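You operate a simulated robot arm through the tools that you are given. There is no shell and no other tool. Be economical: measure what you need, move in short steps, check, and stop when the job is done.

The job below is to be done with a simulated robot arm. You get a single attempt, and the scene is never put back.

Task
Switch the pulse unit off, pull out the shelf below it and stand the danger sign on that.
Fine: free both lock knobs of the shelf and leave it pulled out. Set down upright: danger sign.

It is judged by the outcome, as a careful person would: the job done as asked, and still so three seconds after it is handed in. It fails if anything else is knocked over, pushed out of place, dropped, spilled or broken.

Robot
A 7-joint arm with a two-finger parallel gripper on a trunk, on a base that drives. Base frame: it is fixed to the floor where the robot stands at the start and does not move with it; the origin is under the middle of the robot, x ahead of it, y to its left, z up. Units: mm, rad, N and s.
With the tool pointing down near the work surface it reaches from about 340 to 740 mm from the robot's upright axis, wherever it stands. Its first joint turns from -2.007 to 2.007 rad. Places, roughly: current knob [500, -200, 1400]; danger sign [1000, 500, 1000]; delay knob [500, -200, 1200]; latch of the rack door [500, 100, 700]; left lock knob of the pull-out shelf [500, 200, 800]; left lock knob of the slide-in unit [500, 200, 1600]; left toggle of the alarm unit [500, 0, 1700]; limit knob [500, -200, 1700]; lock bar [1100, 400, 1400]; magnet supply switch [500, -100, 1400]; output button [500, -300, 1400]; power lever of the switch box by the rack [1100, 500, 1500]; pull-out shelf [700, -100, 800]; pulse unit switch [500, -100, 1200]; right lock knob of the pull-out shelf [500, -400, 800]; right lock knob of the slide-in unit [500, -400, 1600]. Payload 3.91 kg.
The tool frame sits at the grasp point between the pads (the TCP): z along the fingers, y along the line on which they close. The tips reach 30 mm beyond it. Largest opening 110 mm; finger width 20, thickness 10; the body of the gripper, 48 by 112 mm, starts 55 mm behind the TCP.
Orientation is told as [roll, pitch, yaw] about the base's x, y, z axes, in that order, counted from this pose: with the fingers straight down and closing along the base's y, the tool's x points along the base's -x, its y along +y and its z along -z.

Tools
- The arm moves only by the tool play_rows. Its argument "plan" is a list of rows, each a list of 3 entries, a list of its own where there are three numbers: the shift along the base's x, y, z in mm, then the turn, a rotation vector about the base's x, y, z in rad, then the opening, from 0 (shut) to 1 (fully open). In form: [[[dx, dy, dz], [ax, ay, az], grip], ...]. A call has 1 to 20 rows; each row shifts and turns the commanded pose from where the row before left it. A row lasts 0.2 s, in which the tool goes at most 50 mm and 0.15 rad; a call with a longer step from one row to the next is refused whole, and so is a gripper value outside its range. Where a pose cannot be reached the arm comes as near as it can. A force on the tool above 40 N (or 10 N above the force at the start of the call, whichever is more), or a blocked arm, ends the call early, and 0.2 s more pass. The fingers move at their own pace (about 108 mm/s each) and stop on an object; they squeeze with about 42 N. The grip force told is the motor's: it shows also when the fingers shut on nothing. Time passes only in rows, and 0.2 s behind the last, so rows that do not move let the fingers close. It gives the time, the measured TCP pose, the force on the tool (base axes), the opening and the grip force at its end, in the units of the frame above (readings bear some noise), with the torque about the TCP (base axes, N m) and any sound that the robot's microphone picked up.
- Cameras (640 x 400 px; columns grow to the right, rows downward): "scene" is now at [18.5, 132.8, 1808.5]; the picture's right is [-0.24, -0.97, 0.00], its down [-0.72, 0.18, -0.67] and it looks along [0.65, -0.16, -0.74] (base axes); focal length 267 px, centre (320, 200). "wrist" rides on the gripper at [72, 17, -103] in the tool frame; the picture's right is [-0.23, 0.97, 0.00], its down [-0.76, -0.18, -0.62] and it looks along [-0.61, -0.14, 0.78] (tool axes); focal length 222 px, centre (320, 200). There is no depth. A picture from a camera that has moved, and an enlarged one, comes with that camera's place and axes in the base frame and with its lens.
- capture(camera): a new picture of that camera. It takes no simulated time.
- raise_lower(by): slides the trunk up (or, below 0, down) by that many mm; the arm and the scene camera ride with it, the base frame stays. It gives what a move gives, with no picture.
- steer(legs): drives the robot by 1 to 6 legs, each [ahead, turn to the left] in mm and rad, along the robot's own axes; the way and the turn of a leg run together, so that a leg with both is an arc; at most 1500 mm and 3.142 rad a leg. The arm and the cameras ride along, it lands a little off, and it stops where it bumps. It gives what a move gives.
- pan_tilt(pan, tilt): turns the head with the scene camera to pan (to the left, within 2.705 rad either way) and tilt (down, from -0.506 to 1.204), counted from straight ahead of the robot. It gives what a move gives.
- enlarge(camera, box): a new picture of the part [left, top, right, bottom] of that camera's present view, enlarged. It takes no simulated time.
- job_done(): hands the job in; it is judged then, once.

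Work in short steps. Places have to be worked out from the pictures, the camera data and where the tool is seen: move nearer, look again, correct. Check each grasp and each placing, and mend what went wrong. You have 120 turns and 98 pictures in all, those below and enlarged ones among them. Open the gripper and draw the arm clear of the work before you hand the job in, unless the task says otherwise; then end with one line.

The tools are called after "Emit:" as name(argument=value, ...) on one line, values as JSON. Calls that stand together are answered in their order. play_rows: Moves the arm, as the interface text tells. Its arguments: {"type":"object","properties":{"plan":{"type":"array","items":{"type":"array"}}},"required":["plan"]} The other tools are called the same way: raise_lower (by) slides the trunk up or down; steer (legs) drives the base; pan_tilt (pan, tilt) turns the head that bears the scene camera; capture (camera) takes a picture; enlarge (camera, box) takes an enlarged picture of a part of a camera's view; job_done () hands the job in.

At the start:

```text
t: 0.0
eef_pos: [372.4, -143.1, 1512.7]
ee_rot: [0.0, 0.0, 0.001]
wrist_force: [-0.4, 0.2, 0.7]
wrist_torque: [0.05, -0.03, -0.01]
finger_gap: 109.9
grasp_force: 0.1
trunk travel left (down, up): [-925.0, 65.0]
robot x, y, heading: [0.8, 1.2, 0.001]
head pan, tilt: [-0.244, 0.838]
```

scene: 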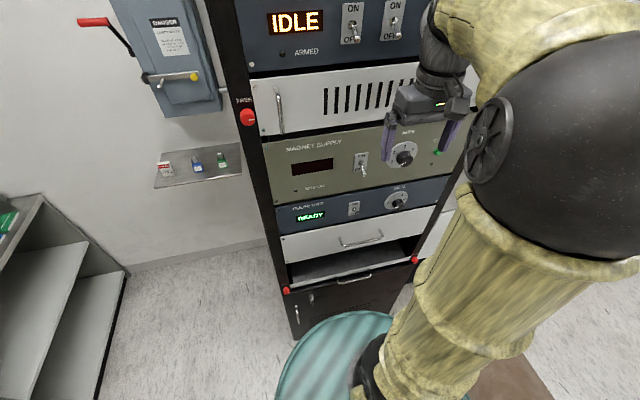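
wrist: 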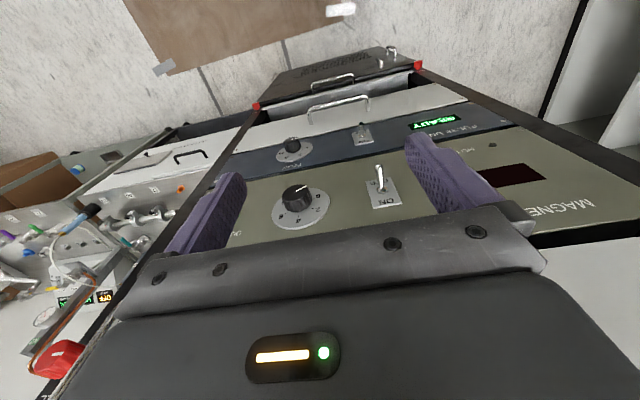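

The scene shows the rack; I look closer at the pulse unit, the shelf with its knobs, and the sign on the wall shelf.

Emit:
enlarge(camera="scene", box=[240, 160, 460, 300])

Emit:
enlarge(camera="scene", box=[140, 130, 260, 205])

Emit:
enlarge(camera="wrist", box=[220, 40, 480, 200])

```text
2.86 times, centred on (350, 230) of scene
camera zoom: at [18.5, 132.8, 1808.5], right [-0.24, -0.97, 0.0], down [-0.72, 0.18, -0.67], along [0.65, -0.16, -0.74], focal length 763 px, centre (234, 114)
```

zoom: 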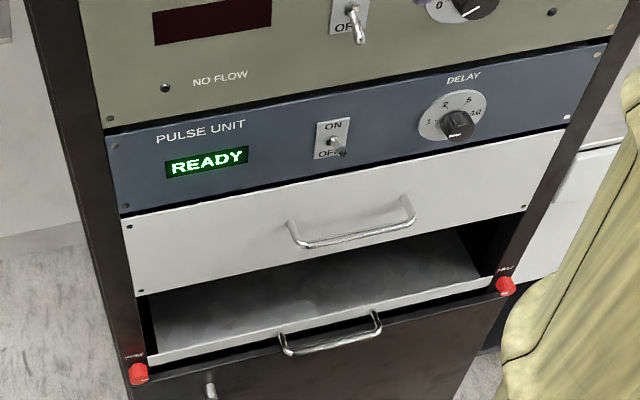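

```text
5.33 times, centred on (200, 168) of scene
camera zoom: at [18.5, 132.8, 1808.5], right [-0.24, -0.97, 0.0], down [-0.72, 0.18, -0.67], along [0.65, -0.16, -0.74], focal length 1424 px, centre (960, 373)
```

zoom: 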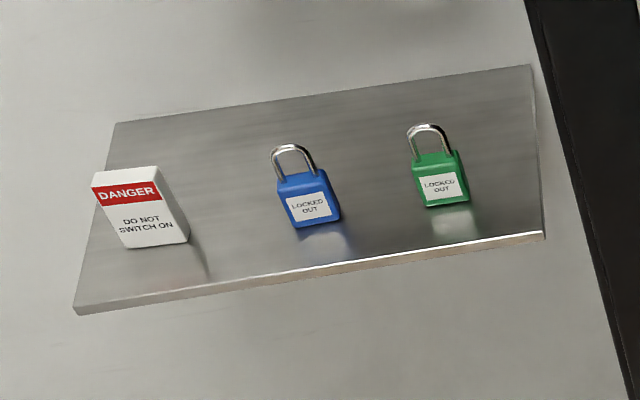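

```text
2.46 times, centred on (350, 120) of wrist
camera zoom: at [300.1, -124.5, 1615.2], right [0.23, 0.97, 0.0], down [0.76, -0.18, 0.62], along [0.61, -0.14, -0.78], focal length 547 px, centre (246, 397)
```

zoom: 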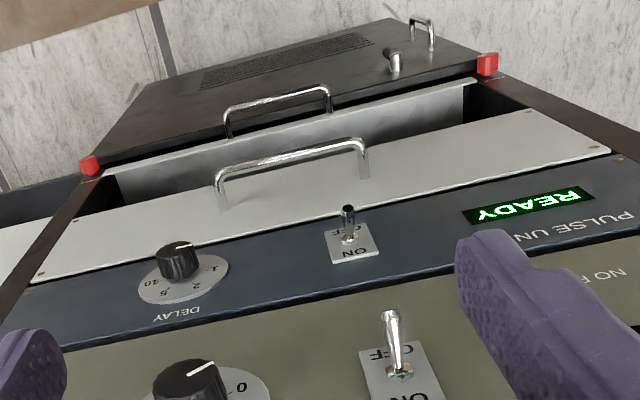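

Both knobs have small labels; I read them, and look at the pulse toggle's lever more closely.

Emit:
enlarge(camera="scene", box=[270, 270, 310, 295])

Emit:
enlarge(camera="scene", box=[395, 245, 435, 270])

Emit:
enlarge(camera="scene", box=[330, 190, 378, 220])

Emit:
enlarge(camera="scene", box=[225, 90, 273, 120])

```text
16.00 times, centred on (290, 282) of scene
camera zoom: at [18.5, 132.8, 1808.5], right [-0.24, -0.97, 0.0], down [-0.72, 0.18, -0.67], along [0.65, -0.16, -0.74], focal length 4273 px, centre (800, -1120)
```

zoom: 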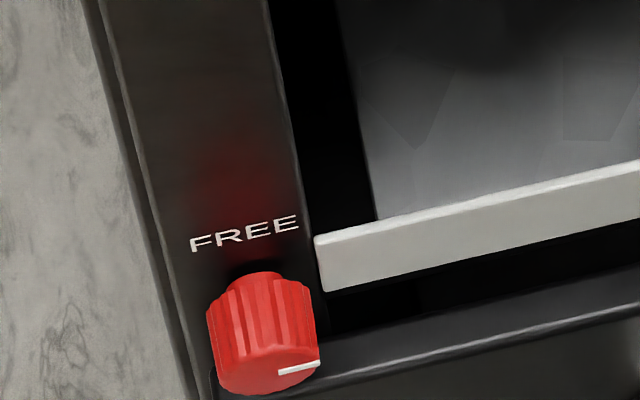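

```text
16.00 times, centred on (415, 258) of scene
camera zoom: at [18.5, 132.8, 1808.5], right [-0.24, -0.97, 0.0], down [-0.72, 0.18, -0.67], along [0.65, -0.16, -0.74], focal length 4273 px, centre (-1200, -720)
```

zoom: 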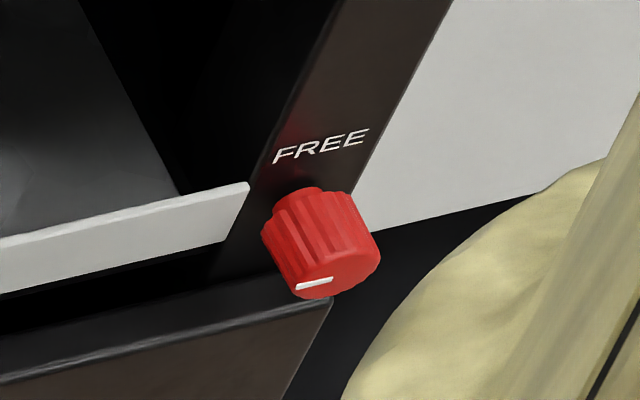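

```text
13.33 times, centred on (354, 205) of scene
camera zoom: at [18.5, 132.8, 1808.5], right [-0.24, -0.97, 0.0], down [-0.72, 0.18, -0.67], along [0.65, -0.16, -0.74], focal length 3561 px, centre (-133, 133)
```

zoom: 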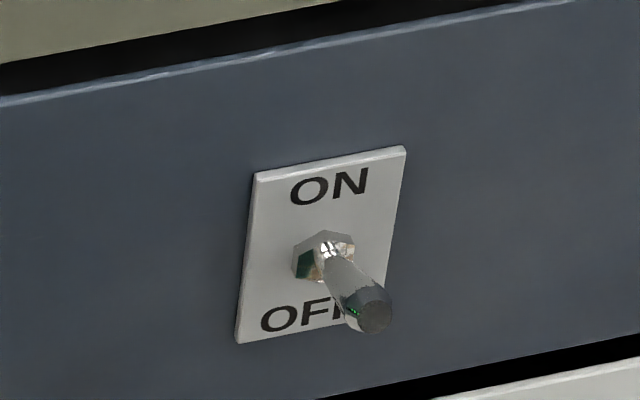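

```text
13.33 times, centred on (249, 105) of scene
camera zoom: at [18.5, 132.8, 1808.5], right [-0.24, -0.97, 0.0], down [-0.72, 0.18, -0.67], along [0.65, -0.16, -0.74], focal length 3561 px, centre (1267, 1467)
```

zoom: 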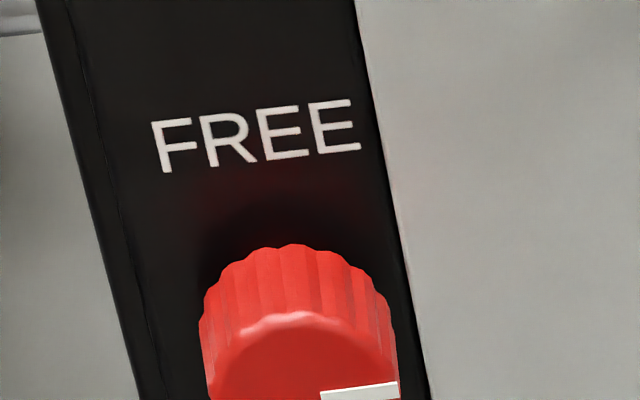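

Pulse toggle is up (ON), at about (470,-92,1205); both knob marks point inward and must point up to FREE. I'll want to back off for horizontal tool work, so I check what is behind the robot.

Emit:
pan_tilt(pan=2.6, tilt=0.8)

Emit:
capture(camera="scene")

Emit:
pan_tilt(pan=1.0, tilt=0.6)

Emit:
capture(camera="scene")

Emit:
pan_tilt(pan=-2.0, tilt=0.8)

Emit:
capture(camera="scene")

```text
t: 2.5
eef_pos: [373.1, -142.4, 1512.4]
ee_rot: [0.001, -0.001, 0.0]
wrist_force: [0.0, -0.3, 0.1]
wrist_torque: [0.0, 0.0, 0.01]
finger_gap: 109.8
grasp_force: 0.1
trunk travel left (down, up): [-925.0, 65.0]
robot x, y, heading: [0.4, -0.0, -0.002]
head pan, tilt: [2.601, 0.799]
```

```text
88 pictures are left
camera scene: at [-127.2, 193.6, 1811.5], right [0.52, 0.86, 0.0], down [0.61, -0.37, -0.7], along [-0.6, 0.36, -0.72], focal length 267 px, centre (320, 200)
```

scene: 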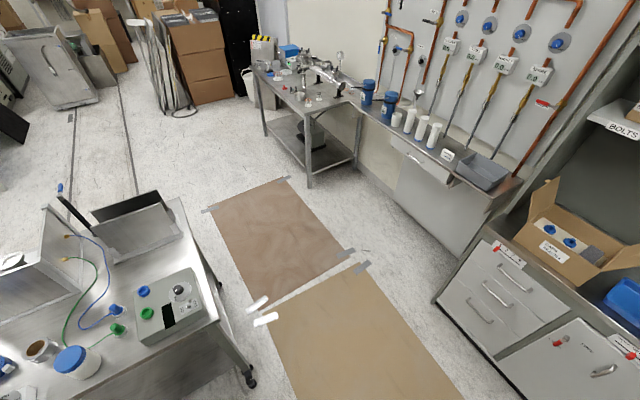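

```text
t: 4.2
eef_pos: [371.9, -142.5, 1512.0]
ee_rot: [0.0, -0.001, -0.001]
wrist_force: [0.2, 0.3, -0.8]
wrist_torque: [0.02, 0.04, 0.04]
finger_gap: 110.0
grasp_force: 0.1
trunk travel left (down, up): [-925.0, 65.0]
robot x, y, heading: [3.8, 0.1, -0.003]
head pan, tilt: [1.0, 0.6]
```

```text
87 pictures are left
camera scene: at [-10.4, 226.4, 1828.3], right [0.84, -0.54, 0.0], down [-0.31, -0.48, -0.82], along [0.45, 0.69, -0.57], focal length 267 px, centre (320, 200)
```

scene: 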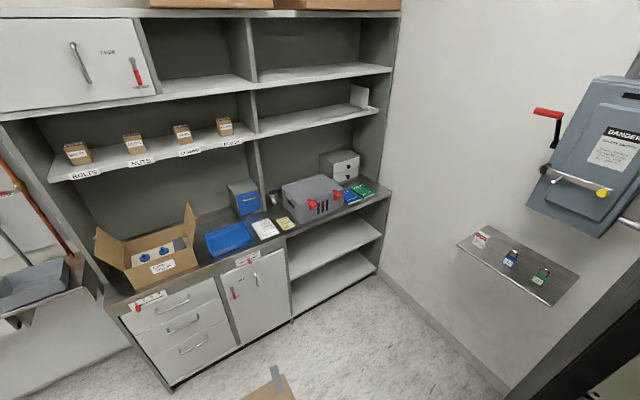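

```text
t: 6.8
eef_pos: [372.9, -141.4, 1512.0]
ee_rot: [0.001, 0.0, 0.002]
wrist_force: [0.2, 0.2, 0.3]
wrist_torque: [0.0, 0.01, -0.02]
finger_gap: 109.8
grasp_force: 0.0
trunk travel left (down, up): [-925.0, 65.0]
robot x, y, heading: [-1.1, -1.2, -0.0]
head pan, tilt: [-2.0, 0.799]
```

```text
86 pictures are left
camera scene: at [-91.6, 78.6, 1811.5], right [-0.91, 0.42, 0.0], down [0.3, 0.65, -0.7], along [-0.29, -0.63, -0.72], focal length 267 px, centre (320, 200)
```

scene: 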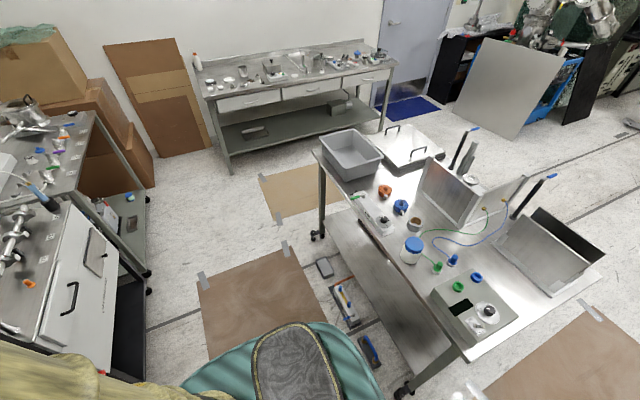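

A cart corner stands at about (-610,30), so I may only back up a little. I back 120 mm, put the head back and begin turning the tool to horizontal, retreating while lowering.

Emit:
steer(legs=[[-120, 0]])

Emit:
pan_tilt(pan=-0.244, tilt=0.7)

Emit:
play_rows(plan=[[[0, 0, 0], [0, -0.14, 0], 0.2], [[0, 0, 0], [0, -0.14, 0], 0], [[0, 0, 0], [0, -0.14, 0], 0], [[0, 0, 0], [0, -0.14, 0], 0], [[0, 0, 0], [0, -0.14, 0], 0], [[0, 0, 0], [0, -0.14, 0], 0], [[0, 0, 0], [0, -0.14, 0], 0], [[0, 0, 0], [0, -0.14, 0], 0], [[0, 0, 0], [0, -0.14, 0], 0], [[0, 0, 0], [0, -0.14, 0], 0], [[0, 0, 0], [0, -0.14, 0], 0], [[0, 0, 0], [0, -0.031, 0], 0]])

Emit:
capture(camera="scene")

Emit:
capture(camera="wrist")

```text
t: 8.1
eef_pos: [258.9, -140.4, 1511.5]
ee_rot: [-0.001, 0.0, 0.002]
wrist_force: [-0.4, 0.1, 0.4]
wrist_torque: [0.02, 0.05, 0.02]
finger_gap: 110.0
grasp_force: 0.1
trunk travel left (down, up): [-925.0, 65.0]
robot x, y, heading: [-116.0, 0.0, 0.006]
head pan, tilt: [-2.0, 0.799]
stopped in leg 1: the robot was blocked; the commanded pose is now the measured one
```

```text
t: 9.9
eef_pos: [256.2, -139.3, 1513.2]
ee_rot: [-0.001, 0.001, 0.003]
wrist_force: [-0.8, 0.3, -0.2]
wrist_torque: [-0.01, 0.0, -0.04]
finger_gap: 110.1
grasp_force: 0.1
trunk travel left (down, up): [-925.0, 65.0]
robot x, y, heading: [-117.7, 0.6, 0.009]
head pan, tilt: [-0.244, 0.7]
```

```text
t: 12.5
eef_pos: [281.4, -166.2, 1524.5]
ee_rot: [-1.982, -1.567, 1.983]
wrist_force: [-0.7, 0.1, -0.3]
wrist_torque: [0.0, 0.02, -0.02]
finger_gap: 0.0
grasp_force: 37.5
out of reach, approached as far as the arm can: row 6, 7, 10, 11, 12
trunk travel left (down, up): [-925.0, 65.0]
robot x, y, heading: [-118.2, 2.3, 0.003]
head pan, tilt: [-0.244, 0.7]
```

```text
85 pictures are left
camera scene: at [-92.2, 132.9, 1819.7], right [-0.24, -0.97, 0.0], down [-0.63, 0.15, -0.77], along [0.74, -0.18, -0.64], focal length 267 px, centre (320, 200)
```

scene: 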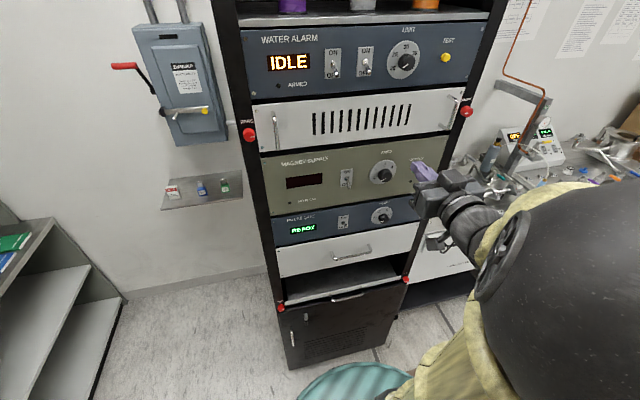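

```text
84 pictures are left
camera wrist: at [177.9, -148.5, 1452.2], right [0.0, 0.97, 0.22], down [-0.62, -0.18, 0.76], along [0.78, -0.14, 0.61], focal length 222 px, centre (320, 200)
```

wrist: 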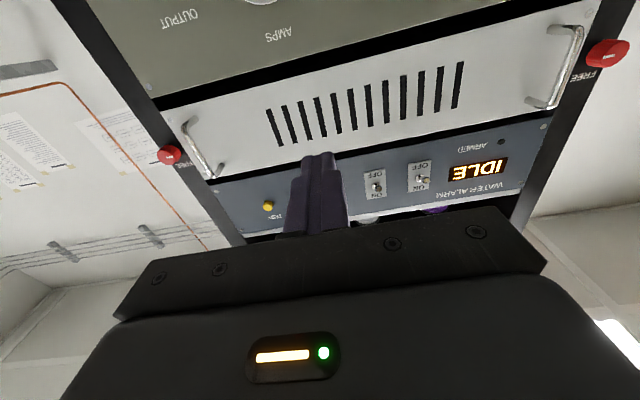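

The tool is horizontal now. The drive reported a bump near its end, so I check behind for anything shifted.

Emit:
pan_tilt(pan=-2.5, tilt=0.95)

Emit:
capture(camera="scene")

```text
t: 14.6
eef_pos: [282.0, -166.2, 1525.4]
ee_rot: [-1.374, -1.569, 1.377]
wrist_force: [0.1, -0.1, -0.7]
wrist_torque: [-0.03, -0.02, 0.01]
finger_gap: 0.0
grasp_force: 37.8
trunk travel left (down, up): [-925.0, 65.0]
robot x, y, heading: [-117.6, 1.9, 0.004]
head pan, tilt: [-2.499, 0.949]
```

```text
83 pictures are left
camera scene: at [-232.4, 108.7, 1799.9], right [-0.6, 0.8, 0.0], down [0.65, 0.49, -0.58], along [-0.47, -0.35, -0.81], focal length 267 px, centre (320, 200)
```

scene: 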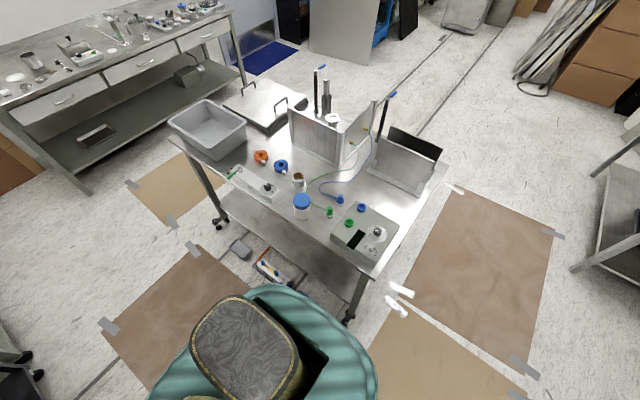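

Nothing visibly moved. I drive 10 mm off whatever was touched, face forward and lower the trunk to switch height.

Emit:
steer(legs=[[12, 0]])

Emit:
pan_tilt(pan=-0.244, tilt=0.7)

Emit:
raise_lower(by=-265)

Emit:
play_rows(plan=[[[10, 20, 0], [0, 0, 0], 0], [[25, 20, 0], [0, 0, 0], 0], [[25, 20, 0], [0, 0, 0], 0], [[25, 14, 0], [0, 0, 0], 0], [[25, 0, 0], [0, 0, 0], 0], [[20, 0, 0], [0, 0, 0], 0], [[0, 0, 0], [0, 0, 0], 0]])

Emit:
capture(camera="scene")

```text
t: 15.3
eef_pos: [292.7, -165.7, 1524.2]
ee_rot: [-1.671, -1.566, 1.671]
wrist_force: [0.6, 0.6, -0.1]
wrist_torque: [-0.02, 0.0, 0.03]
finger_gap: 0.1
grasp_force: 37.1
trunk travel left (down, up): [-925.0, 65.0]
robot x, y, heading: [-102.6, 0.5, 0.001]
head pan, tilt: [-2.499, 0.949]
```

```text
t: 17.4
eef_pos: [292.3, -166.2, 1525.5]
ee_rot: [-1.542, -1.568, 1.538]
wrist_force: [0.0, -2.0, 0.4]
wrist_torque: [0.03, -0.02, 0.02]
finger_gap: 0.1
grasp_force: 37.6
trunk travel left (down, up): [-925.0, 65.0]
robot x, y, heading: [-105.2, 2.5, 0.001]
head pan, tilt: [-0.244, 0.7]
```

```text
t: 20.2
eef_pos: [292.5, -165.7, 1260.2]
ee_rot: [-1.537, -1.567, 1.54]
wrist_force: [-0.7, 0.2, 0.1]
wrist_torque: [0.0, 0.0, -0.02]
finger_gap: 0.1
grasp_force: 37.3
trunk travel left (down, up): [-660.0, 330.0]
robot x, y, heading: [-105.7, 3.3, 0.009]
head pan, tilt: [-0.244, 0.7]
```

```text
t: 21.8
eef_pos: [427.4, -96.5, 1264.3]
ee_rot: [-1.642, -1.567, 1.643]
wrist_force: [0.0, 1.0, -0.2]
wrist_torque: [-0.02, -0.01, -0.01]
finger_gap: 0.0
grasp_force: 38.1
out of reach, approached as far as the arm can: row 1
trunk travel left (down, up): [-660.0, 330.0]
robot x, y, heading: [-103.0, 3.4, 0.005]
head pan, tilt: [-0.244, 0.7]
```

```text
82 pictures are left
camera scene: at [-80.4, 132.2, 1554.7], right [-0.24, -0.97, 0.0], down [-0.63, 0.15, -0.76], along [0.74, -0.18, -0.64], focal length 267 px, centre (320, 200)
```

scene: 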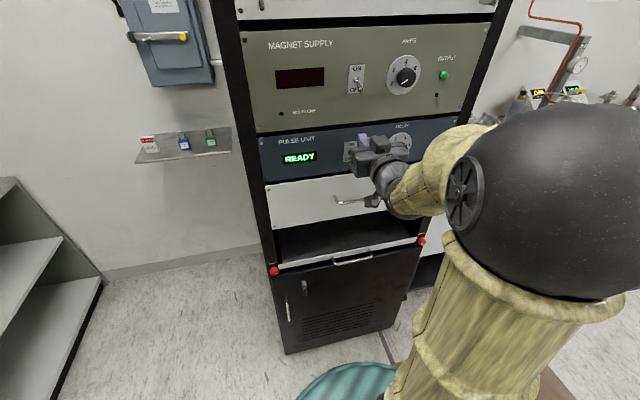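

I zoom in on the fingertip relative to the toggle.

Emit:
enlarge(camera="scene", box=[320, 110, 416, 170])

Emit:
capture(camera="wrist")

```text
6.67 times, centred on (368, 140) of scene
camera zoom: at [-80.4, 132.2, 1554.7], right [-0.24, -0.97, 0.0], down [-0.63, 0.15, -0.76], along [0.74, -0.18, -0.64], focal length 1780 px, centre (0, 600)
```

zoom: 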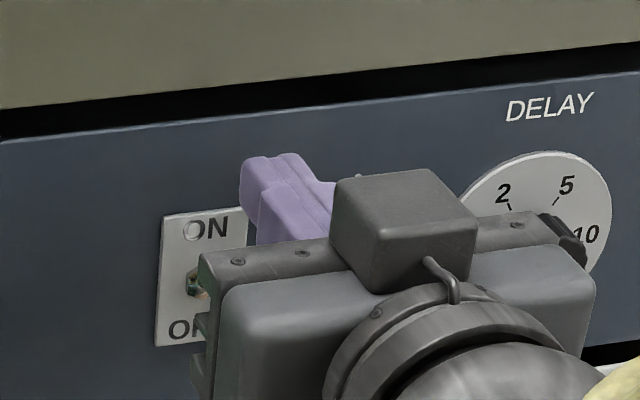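

```text
80 pictures are left
camera wrist: at [324.5, -79.3, 1191.7], right [0.0, 0.97, 0.22], down [-0.62, -0.18, 0.76], along [0.78, -0.14, 0.61], focal length 222 px, centre (320, 200)
```

wrist: 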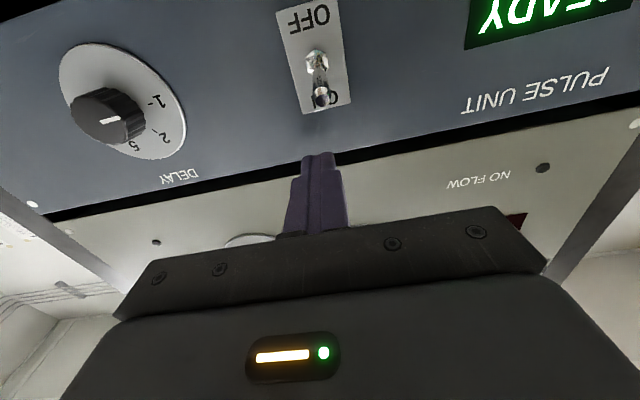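

From the wrist view the lever tip is at about (470,-87,1227), pivot (497,-86,1212). I centre the fingertips above it and press downward.

Emit:
play_rows(plan=[[[10, 9, 0], [0, 0, 0], 0], [[12, 0, 0], [0, 0, 0], 0], [[0, 0, -10], [0, 0, 0], 0], [[0, 0, -8], [0, 0, 0], 0], [[0, 0, -8], [0, 0, 0], 0], [[0, 0, -8], [0, 0, 0], 0], [[0, 0, -8], [0, 0, 0], 0], [[0, 0, -8], [0, 0, 0], 0], [[0, 0, -6], [0, 0, 0], 0], [[0, 0, 0], [0, 0, 0], 0]])

Emit:
capture(camera="wrist")

```text
t: 23.8
eef_pos: [448.3, -86.4, 1220.4]
ee_rot: [-2.925, -1.539, 2.929]
wrist_force: [-1.4, -0.2, 7.8]
wrist_torque: [0.03, -0.22, 0.07]
finger_gap: 0.0
grasp_force: 37.6
trunk travel left (down, up): [-660.0, 330.0]
robot x, y, heading: [-101.2, -0.0, 0.006]
head pan, tilt: [-0.244, 0.7]
stopped in row 10: the force on the tool passed its limit (the readings are from after the stop); the commanded pose is now the measured one
```

```text
79 pictures are left
camera wrist: at [348.2, -69.5, 1144.3], right [-0.01, 0.98, 0.22], down [-0.65, -0.18, 0.74], along [0.76, -0.13, 0.63], focal length 222 px, centre (320, 200)
```

wrist: 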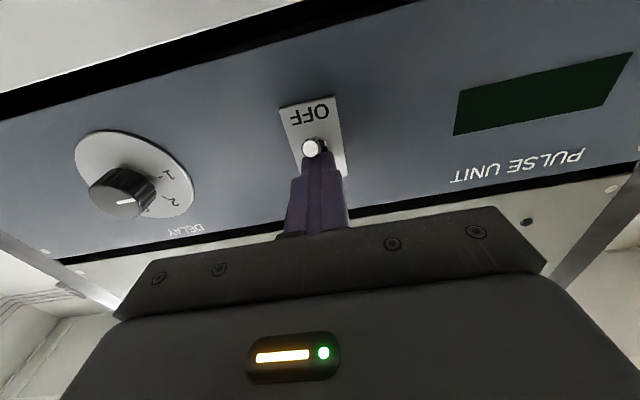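

The display went dark: the pulse unit is off. I lift off, retreat, and lower toward the knobs.

Emit:
play_rows(plan=[[[-3, 0, 12], [0, 0, 0], 0], [[-20, 0, 10], [0, 0, 0], 0], [[-35, 10, 0], [0, 0, 0], 0], [[-35, 20, 0], [0, 0, 0], 0], [[-35, 30, 0], [0, 0, 0], 0.5], [[0, 30, 0], [0, 0, 0], 0.6], [[0, 30, 0], [0, 0, 0], 0.6], [[0, 30, 0], [0, 0, 0], 0.6], [[0, 30, 0], [0, 0, 0], 0.6], [[0, 30, 0], [0, 0, 0], 0.6], [[0, 30, 0], [0, 0, 0], 0.6]])

Emit:
raise_lower(by=-400)

Emit:
capture(camera="scene")

Emit:
capture(camera="wrist")

```text
t: 26.2
eef_pos: [376.6, 4.6, 1278.3]
ee_rot: [-2.866, -1.548, 2.874]
wrist_force: [0.0, 0.5, 0.5]
wrist_torque: [0.02, 0.02, -0.03]
finger_gap: 66.2
grasp_force: 0.2
out of reach, approached as far as the arm can: row 4, 5, 6, 7, 8, 9, 10, 11
trunk travel left (down, up): [-660.0, 330.0]
robot x, y, heading: [-102.9, 2.5, -0.0]
head pan, tilt: [-0.244, 0.7]
```

```text
t: 30.0
eef_pos: [376.2, 4.1, 877.7]
ee_rot: [-2.876, -1.548, 2.884]
wrist_force: [0.1, -0.3, 0.8]
wrist_torque: [0.0, 0.04, 0.01]
finger_gap: 66.0
grasp_force: 0.0
trunk travel left (down, up): [-260.0, 730.0]
robot x, y, heading: [-105.3, -0.5, 0.001]
head pan, tilt: [-0.244, 0.7]
```

```text
78 pictures are left
camera scene: at [-80.1, 132.2, 1154.7], right [-0.24, -0.97, 0.0], down [-0.63, 0.15, -0.76], along [0.74, -0.18, -0.64], focal length 267 px, centre (320, 200)
```

scene: 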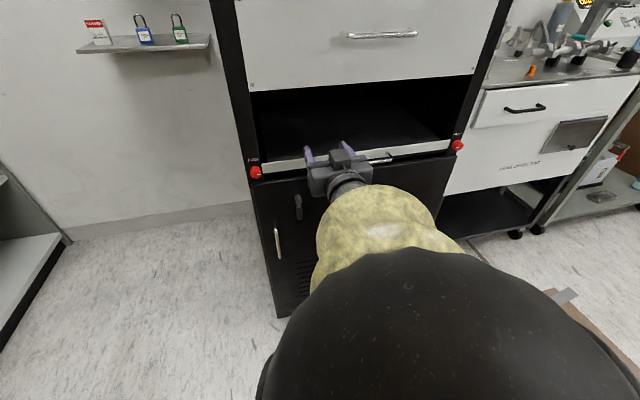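

```text
77 pictures are left
camera wrist: at [274.3, 20.6, 802.8], right [-0.01, 0.98, 0.22], down [-0.64, -0.18, 0.75], along [0.77, -0.13, 0.63], focal length 222 px, centre (320, 200)
```

wrist: 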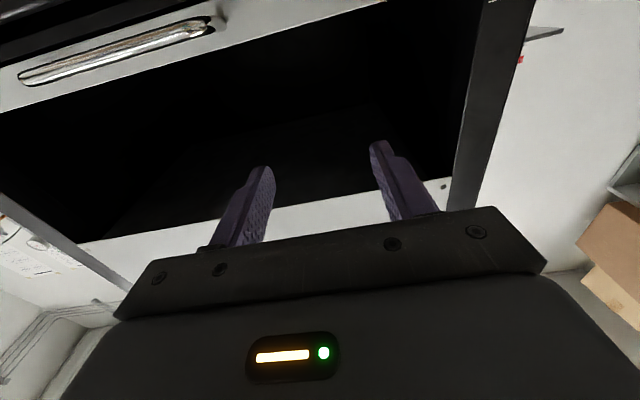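

I zoom on both knobs from here for exact positions.

Emit:
enlarge(camera="scene", box=[232, 150, 280, 180])

Emit:
enlarge(camera="scene", box=[434, 125, 482, 155])

```text
13.33 times, centred on (256, 165) of scene
camera zoom: at [-80.1, 132.2, 1154.7], right [-0.24, -0.97, 0.0], down [-0.63, 0.15, -0.76], along [0.74, -0.18, -0.64], focal length 3561 px, centre (1173, 667)
```

zoom: 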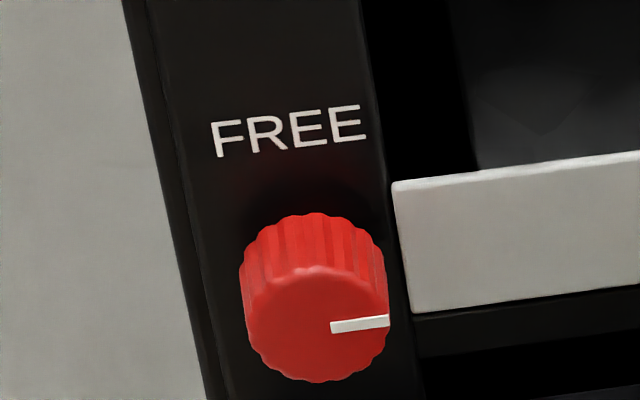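

```text
13.33 times, centred on (458, 140) of scene
camera zoom: at [-80.1, 132.2, 1154.7], right [-0.24, -0.97, 0.0], down [-0.63, 0.15, -0.76], along [0.74, -0.18, -0.64], focal length 3561 px, centre (-1520, 1000)
```

zoom: 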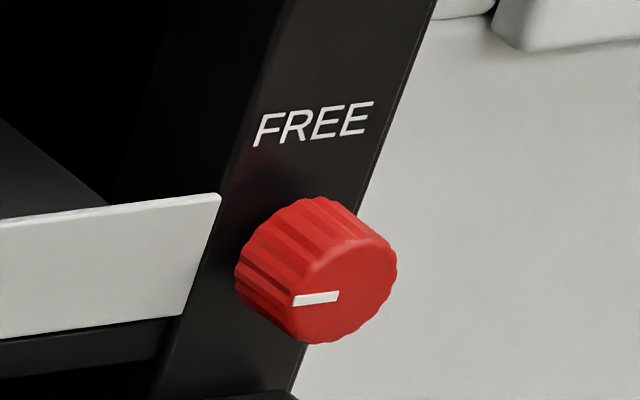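

Left knob face centre ≈ (478,157.6,786), 26 mm diameter; right ≈ (478,-398,~787). First a small move to see where the commanded pose stands.

Emit:
play_rows(plan=[[[30, 0, -20], [0, 0.025, 0], 0.5], [[20, 0, -20], [0, 0, 0], 0.5], [[0, 0, 0], [0, 0, 0], 0.5]])

```text
t: 30.8
eef_pos: [424.5, -2.6, 841.3]
ee_rot: [-0.879, -1.565, 0.894]
wrist_force: [0.7, 0.3, -1.3]
wrist_torque: [-0.02, 0.0, -0.02]
finger_gap: 55.1
grasp_force: 0.2
out of reach, approached as far as the arm can: row 2
trunk travel left (down, up): [-260.0, 730.0]
robot x, y, heading: [-101.8, -0.2, 0.003]
head pan, tilt: [-0.244, 0.7]
```

Commands start from the measured pose. Now I move left in front of the left knob.

Emit:
play_rows(plan=[[[0, 30, -10], [0, 0, 0], 0.5], [[0, 30, -10], [0, 0, 0], 0.5], [[0, 35, -10], [0, 0, 0], 0.5], [[0, 35, -10], [0, 0, 0], 0.5], [[0, 30, -15], [0, 0, 0], 0.5], [[0, 0, 0], [0, 0, 0], 0.5]])

Emit:
capture(camera="scene")

```text
t: 32.2
eef_pos: [416.8, 2.6, 849.6]
ee_rot: [-0.876, -1.562, 0.89]
wrist_force: [-0.1, 0.9, -0.2]
wrist_torque: [-0.01, 0.0, 0.01]
finger_gap: 55.3
grasp_force: 0.1
out of reach, approached as far as the arm can: row 1, 2, 3, 4, 5
trunk travel left (down, up): [-260.0, 730.0]
robot x, y, heading: [-102.5, 1.5, 0.002]
head pan, tilt: [-0.244, 0.7]
```

```text
74 pictures are left
camera scene: at [-80.1, 132.2, 1154.7], right [-0.24, -0.97, 0.0], down [-0.63, 0.15, -0.76], along [0.74, -0.18, -0.64], focal length 267 px, centre (320, 200)
```

scene: 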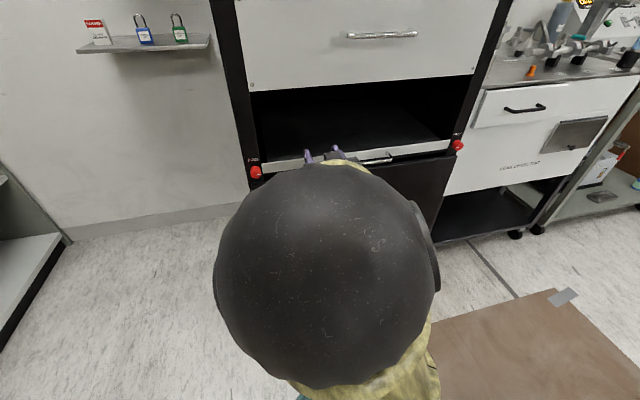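

The arm folds against a limit with its elbow in this region; better to place the robot further left so the knob lies at its right-front. I turn left, drive 330 and turn back.

Emit:
steer(legs=[[0, 1.571], [330, 0], [0, -1.571]])

Emit:
play_rows(plan=[[[0, -25, 0], [0, 0, 0], 0.5], [[0, -25, 0], [0, 0, 0], 0.5], [[0, -25, 0], [0, 0, 0], 0.5], [[0, -25, 0], [0, 0, 0], 0.5], [[0, -25, 0], [0, 0, 0], 0.5], [[0, 0, 0], [0, 0, 0], 0.5]])

Emit:
capture(camera="scene")

```text
t: 34.5
eef_pos: [335.1, 311.2, 851.2]
ee_rot: [-0.341, -1.554, 0.991]
wrist_force: [0.2, -0.2, -0.2]
wrist_torque: [0.0, -0.03, 0.0]
finger_gap: 54.8
grasp_force: 0.1
trunk travel left (down, up): [-260.0, 730.0]
robot x, y, heading: [-84.9, 6.5, 0.474]
head pan, tilt: [-0.244, 0.7]
stopped in leg 1: the robot was blocked; the commanded pose is now the measured one
```

```text
t: 36.0
eef_pos: [343.3, 189.4, 856.0]
ee_rot: [-0.285, -1.555, 0.934]
wrist_force: [0.1, 0.6, 0.4]
wrist_torque: [0.02, 0.0, 0.0]
finger_gap: 55.0
grasp_force: 0.0
out of reach, approached as far as the arm can: row 4, 5
trunk travel left (down, up): [-260.0, 730.0]
robot x, y, heading: [-86.4, 5.8, 0.473]
head pan, tilt: [-0.244, 0.7]
```

```text
73 pictures are left
camera scene: at [-124.8, 134.9, 1154.7], right [0.23, -0.97, 0.0], down [-0.63, -0.15, -0.76], along [0.74, 0.17, -0.64], focal length 267 px, centre (320, 200)
```

scene: 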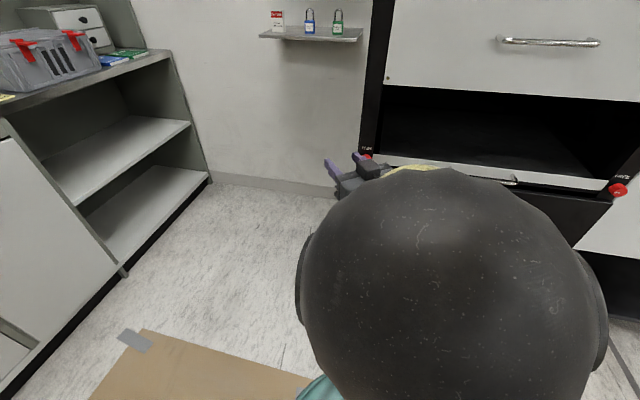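

The turn was blocked partway; I look behind and right to see the contact.

Emit:
pan_tilt(pan=-2.65, tilt=1.0)

Emit:
capture(camera="scene")

Emit:
pan_tilt(pan=2.65, tilt=1.0)

Emit:
capture(camera="scene")

```text
t: 38.1
eef_pos: [343.1, 189.0, 855.2]
ee_rot: [-0.321, -1.556, 0.97]
wrist_force: [-0.4, -0.3, -0.3]
wrist_torque: [0.02, -0.01, 0.0]
finger_gap: 54.9
grasp_force: 0.1
trunk travel left (down, up): [-260.0, 730.0]
robot x, y, heading: [-89.2, 9.2, 0.474]
head pan, tilt: [-2.649, 1.0]
```

```text
72 pictures are left
camera scene: at [-247.2, 58.3, 1131.3], right [-0.82, 0.57, 0.0], down [0.48, 0.69, -0.54], along [-0.31, -0.44, -0.84], focal length 267 px, centre (320, 200)
```

scene: 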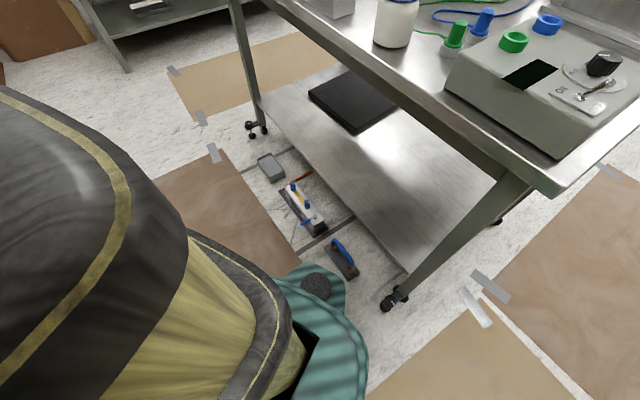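

```text
t: 42.3
eef_pos: [343.0, 188.9, 854.5]
ee_rot: [-0.322, -1.555, 0.971]
wrist_force: [0.4, -0.5, -1.5]
wrist_torque: [0.02, -0.02, 0.0]
finger_gap: 54.8
grasp_force: 0.1
trunk travel left (down, up): [-260.0, 730.0]
robot x, y, heading: [-86.6, 7.5, 0.477]
head pan, tilt: [2.649, 1.0]
```

```text
71 pictures are left
camera scene: at [-277.2, 117.0, 1131.3], right [0.02, 1.0, 0.0], down [0.84, -0.02, -0.54], along [-0.54, 0.01, -0.84], focal length 267 px, centre (320, 200)
```

scene: 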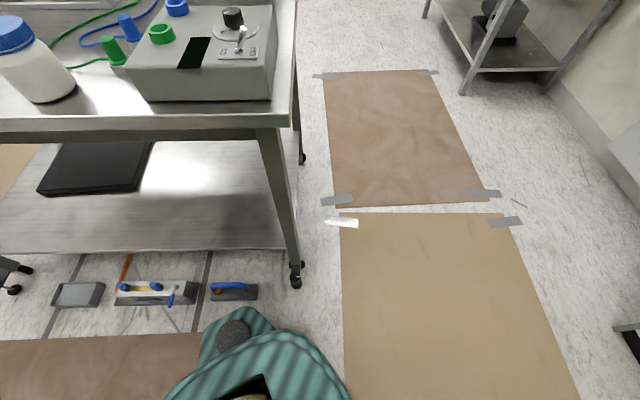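

The rear foot is near the blue trowel on the floor (which hasn't moved). I drive 90 mm forward first, then turn left.

Emit:
steer(legs=[[90, 0], [0, 1.0]])

```text
t: 45.9
eef_pos: [81.5, 506.5, 854.4]
ee_rot: [-0.314, -1.555, 1.945]
wrist_force: [-0.6, -0.2, -0.3]
wrist_torque: [-0.01, -0.01, -0.01]
finger_gap: 55.1
grasp_force: 0.0
trunk travel left (down, up): [-260.0, 730.0]
robot x, y, heading: [-5.9, 47.4, 1.452]
head pan, tilt: [2.649, 1.0]
```

That worked. Now drive left and turn back to face the rack, then back up a bit.

Emit:
steer(legs=[[300, 0], [0, -1.45], [-80, 0]])

Emit:
pan_tilt(pan=-0.3, tilt=0.7)

Emit:
capture(camera="scene")

```text
t: 52.1
eef_pos: [415.8, 302.2, 855.2]
ee_rot: [-0.308, -1.556, 0.469]
wrist_force: [-0.8, 0.6, -0.2]
wrist_torque: [-0.02, 0.0, -0.02]
finger_gap: 55.0
grasp_force: 0.1
trunk travel left (down, up): [-260.0, 730.0]
robot x, y, heading: [-47.4, 339.3, -0.022]
head pan, tilt: [2.649, 1.0]
```

```text
t: 54.7
eef_pos: [415.0, 302.2, 854.3]
ee_rot: [-0.316, -1.554, 0.477]
wrist_force: [0.2, -0.2, 1.0]
wrist_torque: [0.0, 0.0, 0.0]
finger_gap: 55.0
grasp_force: 0.0
trunk travel left (down, up): [-260.0, 730.0]
robot x, y, heading: [-50.3, 340.7, -0.015]
head pan, tilt: [-0.3, 0.7]
```

```text
70 pictures are left
camera scene: at [-23.7, 469.3, 1154.7], right [-0.31, -0.95, 0.0], down [-0.61, 0.2, -0.76], along [0.73, -0.24, -0.64], focal length 267 px, centre (320, 200)
```

scene: 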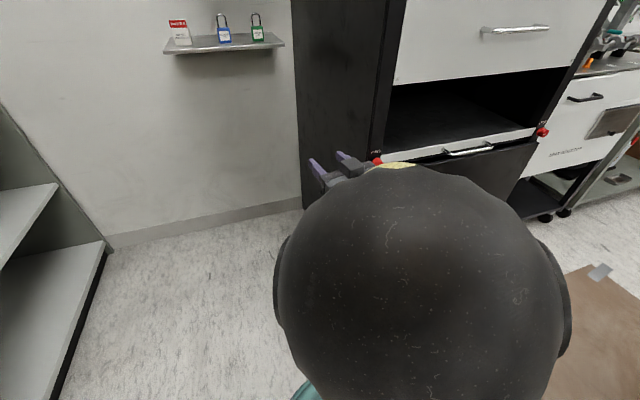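

Now the knob is at the robot's right front. I move the tool right and down to knob level, staying off the panel.

Emit:
play_rows(plan=[[[0, -25, -5], [0, 0, 0], 0.45], [[0, -30, -10], [0, 0, 0], 0.45], [[0, -30, -15], [0, 0, 0], 0.45], [[0, -30, -20], [0, 0, 0], 0.45], [[0, -28, -15], [0, 0, 0], 0.45], [[0, 0, 0], [0, 0, 0], 0.45]])

Emit:
capture(camera="scene")

Emit:
capture(camera="wrist")

```text
t: 56.1
eef_pos: [415.2, 161.3, 791.9]
ee_rot: [-0.347, -1.555, 0.508]
wrist_force: [0.1, 0.8, -0.2]
wrist_torque: [0.03, -0.03, 0.03]
finger_gap: 49.4
grasp_force: 0.1
trunk travel left (down, up): [-260.0, 730.0]
robot x, y, heading: [-48.2, 343.8, -0.019]
head pan, tilt: [-0.3, 0.7]
```

```text
69 pictures are left
camera scene: at [-23.6, 469.2, 1154.7], right [-0.31, -0.95, 0.0], down [-0.61, 0.2, -0.76], along [0.73, -0.24, -0.64], focal length 267 px, centre (320, 200)
```

scene: 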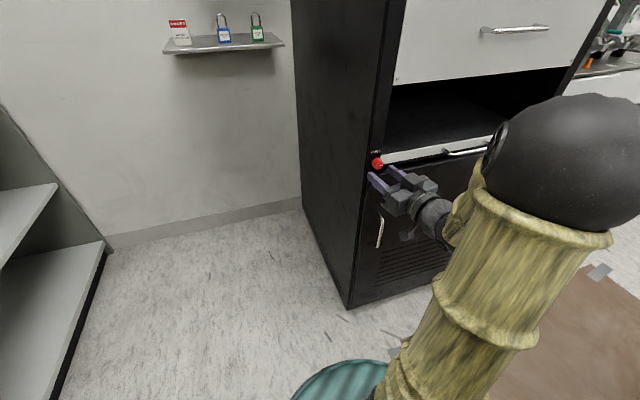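

```text
68 pictures are left
camera wrist: at [309.7, 160.3, 720.0], right [-0.15, 0.96, 0.22], down [-0.58, -0.27, 0.77], along [0.8, -0.01, 0.6], focal length 222 px, centre (320, 200)
```

wrist: 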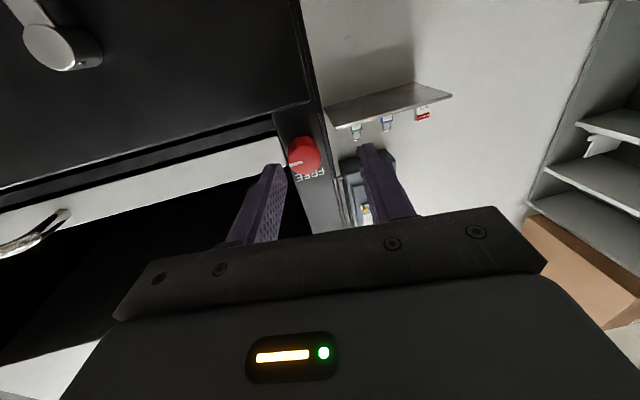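

The tool is yawed about 0.15 left; I straighten it and view again.

Emit:
play_rows(plan=[[[0, 0, 0], [0, 0, -0.1], 0.45], [[0, -2, 0], [0, 0, -0.055], 0.45], [[0, 0, 0], [0, 0, 0], 0.45]])

Emit:
enlarge(camera="wrist", box=[220, 80, 420, 205])

Emit:
enlarge(camera="scene", box=[350, 140, 430, 190])

```text
t: 56.9
eef_pos: [414.8, 156.8, 789.5]
ee_rot: [-0.312, -1.555, 0.316]
wrist_force: [0.0, -1.2, 0.4]
wrist_torque: [-0.02, 0.0, 0.0]
finger_gap: 49.4
grasp_force: 0.1
trunk travel left (down, up): [-260.0, 730.0]
robot x, y, heading: [-49.9, 344.6, -0.013]
head pan, tilt: [-0.3, 0.7]
```

```text
3.20 times, centred on (320, 142) of wrist
camera zoom: at [310.7, 173.9, 719.7], right [0.0, 0.97, 0.22], down [-0.61, -0.18, 0.77], along [0.79, -0.13, 0.6], focal length 711 px, centre (320, 384)
```

zoom: 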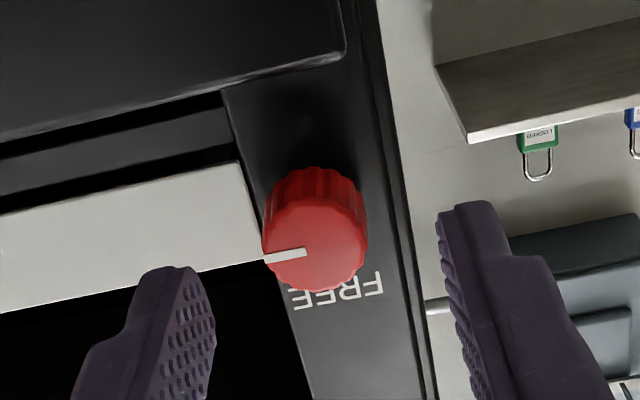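

```text
8.00 times, centred on (390, 165) of scene
camera zoom: at [-23.7, 469.2, 1154.7], right [-0.31, -0.95, 0.0], down [-0.61, 0.2, -0.76], along [0.73, -0.24, -0.64], focal length 2137 px, centre (-240, 480)
```

zoom: 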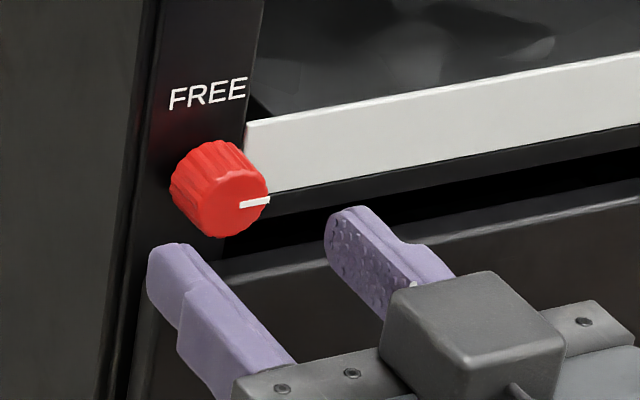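

Triangulating both views: knob face at (466,156,796). I rise 6 mm, advance so the pads overlap the knob by ~14 mm, and close.

Emit:
play_rows(plan=[[[6, 0, 6], [0, 0, 0], 0.45], [[15, 0, 0], [0, 0, 0], 0.45], [[15, 0, 0], [0, 0, 0], 0.45], [[0, 0, 0], [0, 0, 0], 0.45]])

Emit:
enlarge(camera="wrist", box=[220, 80, 420, 205])

Emit:
enlarge(camera="scene", box=[350, 140, 430, 190])

```text
t: 57.9
eef_pos: [452.6, 157.2, 794.9]
ee_rot: [-0.331, -1.554, 0.337]
wrist_force: [0.3, 0.1, 0.6]
wrist_torque: [-0.01, 0.0, 0.01]
finger_gap: 49.7
grasp_force: 0.0
trunk travel left (down, up): [-260.0, 730.0]
robot x, y, heading: [-51.7, 345.4, -0.018]
head pan, tilt: [-0.3, 0.7]
```

```text
3.20 times, centred on (320, 142) of wrist
camera zoom: at [347.0, 173.4, 724.1], right [0.0, 0.97, 0.22], down [-0.61, -0.18, 0.77], along [0.79, -0.13, 0.6], focal length 711 px, centre (320, 384)
```

zoom: 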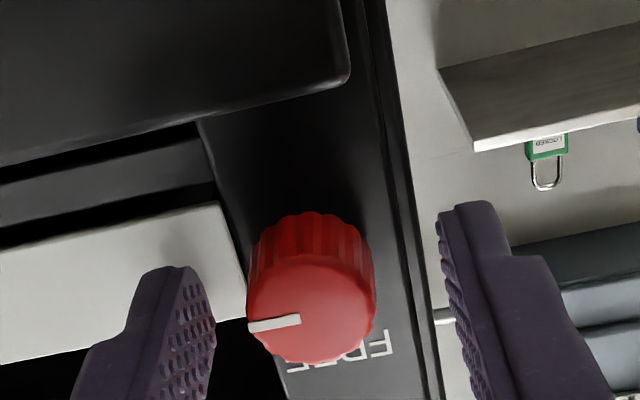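

```text
8.00 times, centred on (390, 165) of scene
camera zoom: at [-23.6, 469.2, 1154.7], right [-0.31, -0.95, 0.0], down [-0.61, 0.2, -0.76], along [0.73, -0.24, -0.64], focal length 2137 px, centre (-240, 480)
```

zoom: 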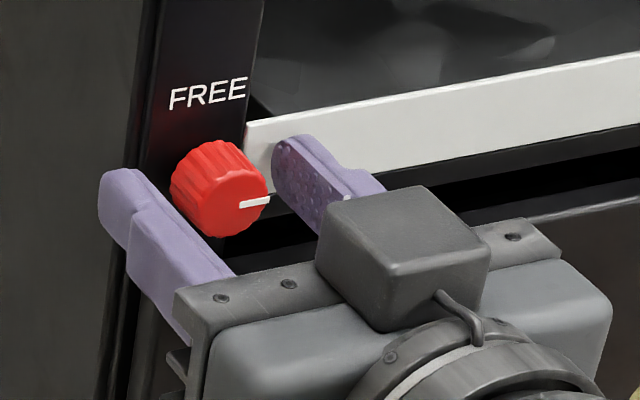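

Pads flank the knob at its height. I close the fingers on it.

Emit:
play_rows(plan=[[[0, -1, 2], [0, 0, 0], 0.3], [[0, 0, 0], [0, 0, 0], 0], [[0, 0, 0], [0, 0, 0], 0], [[0, 0, 0], [0, 0, 0], 0]])

Emit:
enlarge(camera="wrist", box=[220, 80, 420, 205])

```text
t: 58.9
eef_pos: [451.2, 155.4, 797.6]
ee_rot: [-0.29, -1.556, 0.296]
wrist_force: [1.2, -1.8, -1.6]
wrist_torque: [0.02, 0.04, -0.67]
finger_gap: 25.5
grasp_force: 44.6
trunk travel left (down, up): [-260.0, 730.0]
robot x, y, heading: [-45.3, 346.2, -0.018]
head pan, tilt: [-0.3, 0.7]
```

```text
3.20 times, centred on (320, 142) of wrist
camera zoom: at [346.8, 171.9, 726.2], right [0.0, 0.97, 0.22], down [-0.61, -0.18, 0.77], along [0.79, -0.13, 0.6], focal length 711 px, centre (320, 384)
```

zoom: 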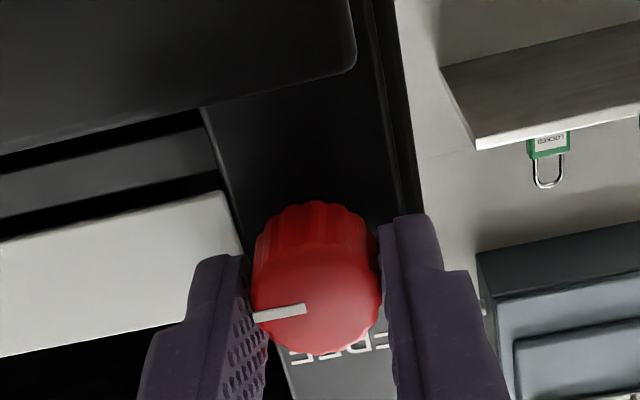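

Gripped, 25.5 mm wide. Turn counter-clockwise as seen from the front (negative about x) in small steps.

Emit:
play_rows(plan=[[[0, 0, 0], [-0.12, 0, 0], 0], [[0, 0, 0], [-0.12, 0, 0], 0], [[0, 0, 0], [-0.12, 0, 0], 0], [[0, 0, 0], [-0.12, 0, 0], 0], [[0, 0, 0], [-0.12, 0, 0], 0], [[0, 0, 0], [-0.12, 0, 0], 0], [[0, 0, 0], [-0.12, 0, 0], 0], [[0, 0, 0], [-0.12, 0, 0], 0], [[0, 0, 0], [-0.12, 0, 0], 0], [[0, 0, 0], [-0.12, 0, 0], 0], [[0, 0, 0], [-0.12, 0, 0], 0], [[0, 0, 0], [-0.12, 0, 0], 0], [[0, 0, 0], [-0.13, 0, 0], 0], [[0, 0, 0], [0, 0, 0], 0]])

Emit:
capture(camera="wrist")

Emit:
enlarge(camera="scene", box=[350, 130, 430, 180])

```text
t: 59.8
eef_pos: [450.7, 154.3, 792.6]
ee_rot: [-1.61, -1.252, 1.632]
wrist_force: [-22.2, 12.2, 10.5]
wrist_torque: [0.0, -0.41, -0.39]
finger_gap: 25.6
grasp_force: 44.9
trunk travel left (down, up): [-260.0, 730.0]
robot x, y, heading: [-46.0, 343.3, -0.02]
head pan, tilt: [-0.3, 0.7]
stopped in row 4: the force on the tool passed its limit (the readings are from after the stop); the commanded pose is now the measured one
```

```text
62 pictures are left
camera wrist: at [349.8, 146.1, 716.9], right [-0.02, 1.0, -0.09], down [-0.63, 0.06, 0.77], along [0.77, 0.07, 0.63], focal length 222 px, centre (320, 200)
```

wrist: 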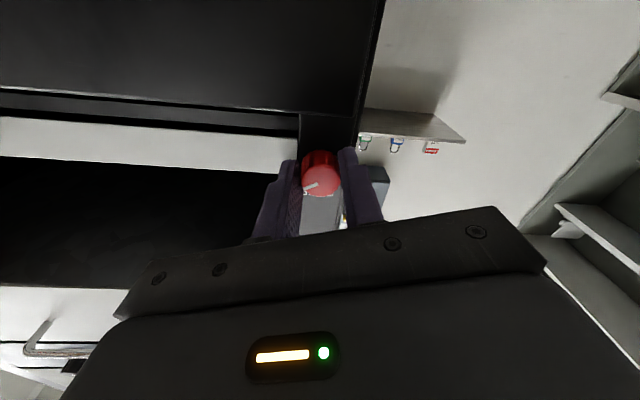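

```text
8.00 times, centred on (390, 155) of scene
camera zoom: at [-26.3, 470.7, 1154.7], right [-0.31, -0.95, 0.0], down [-0.61, 0.2, -0.77], along [0.73, -0.24, -0.64], focal length 2137 px, centre (-240, 560)
```

zoom: 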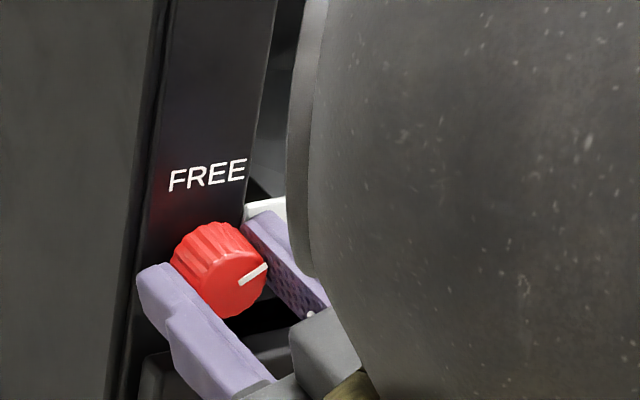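

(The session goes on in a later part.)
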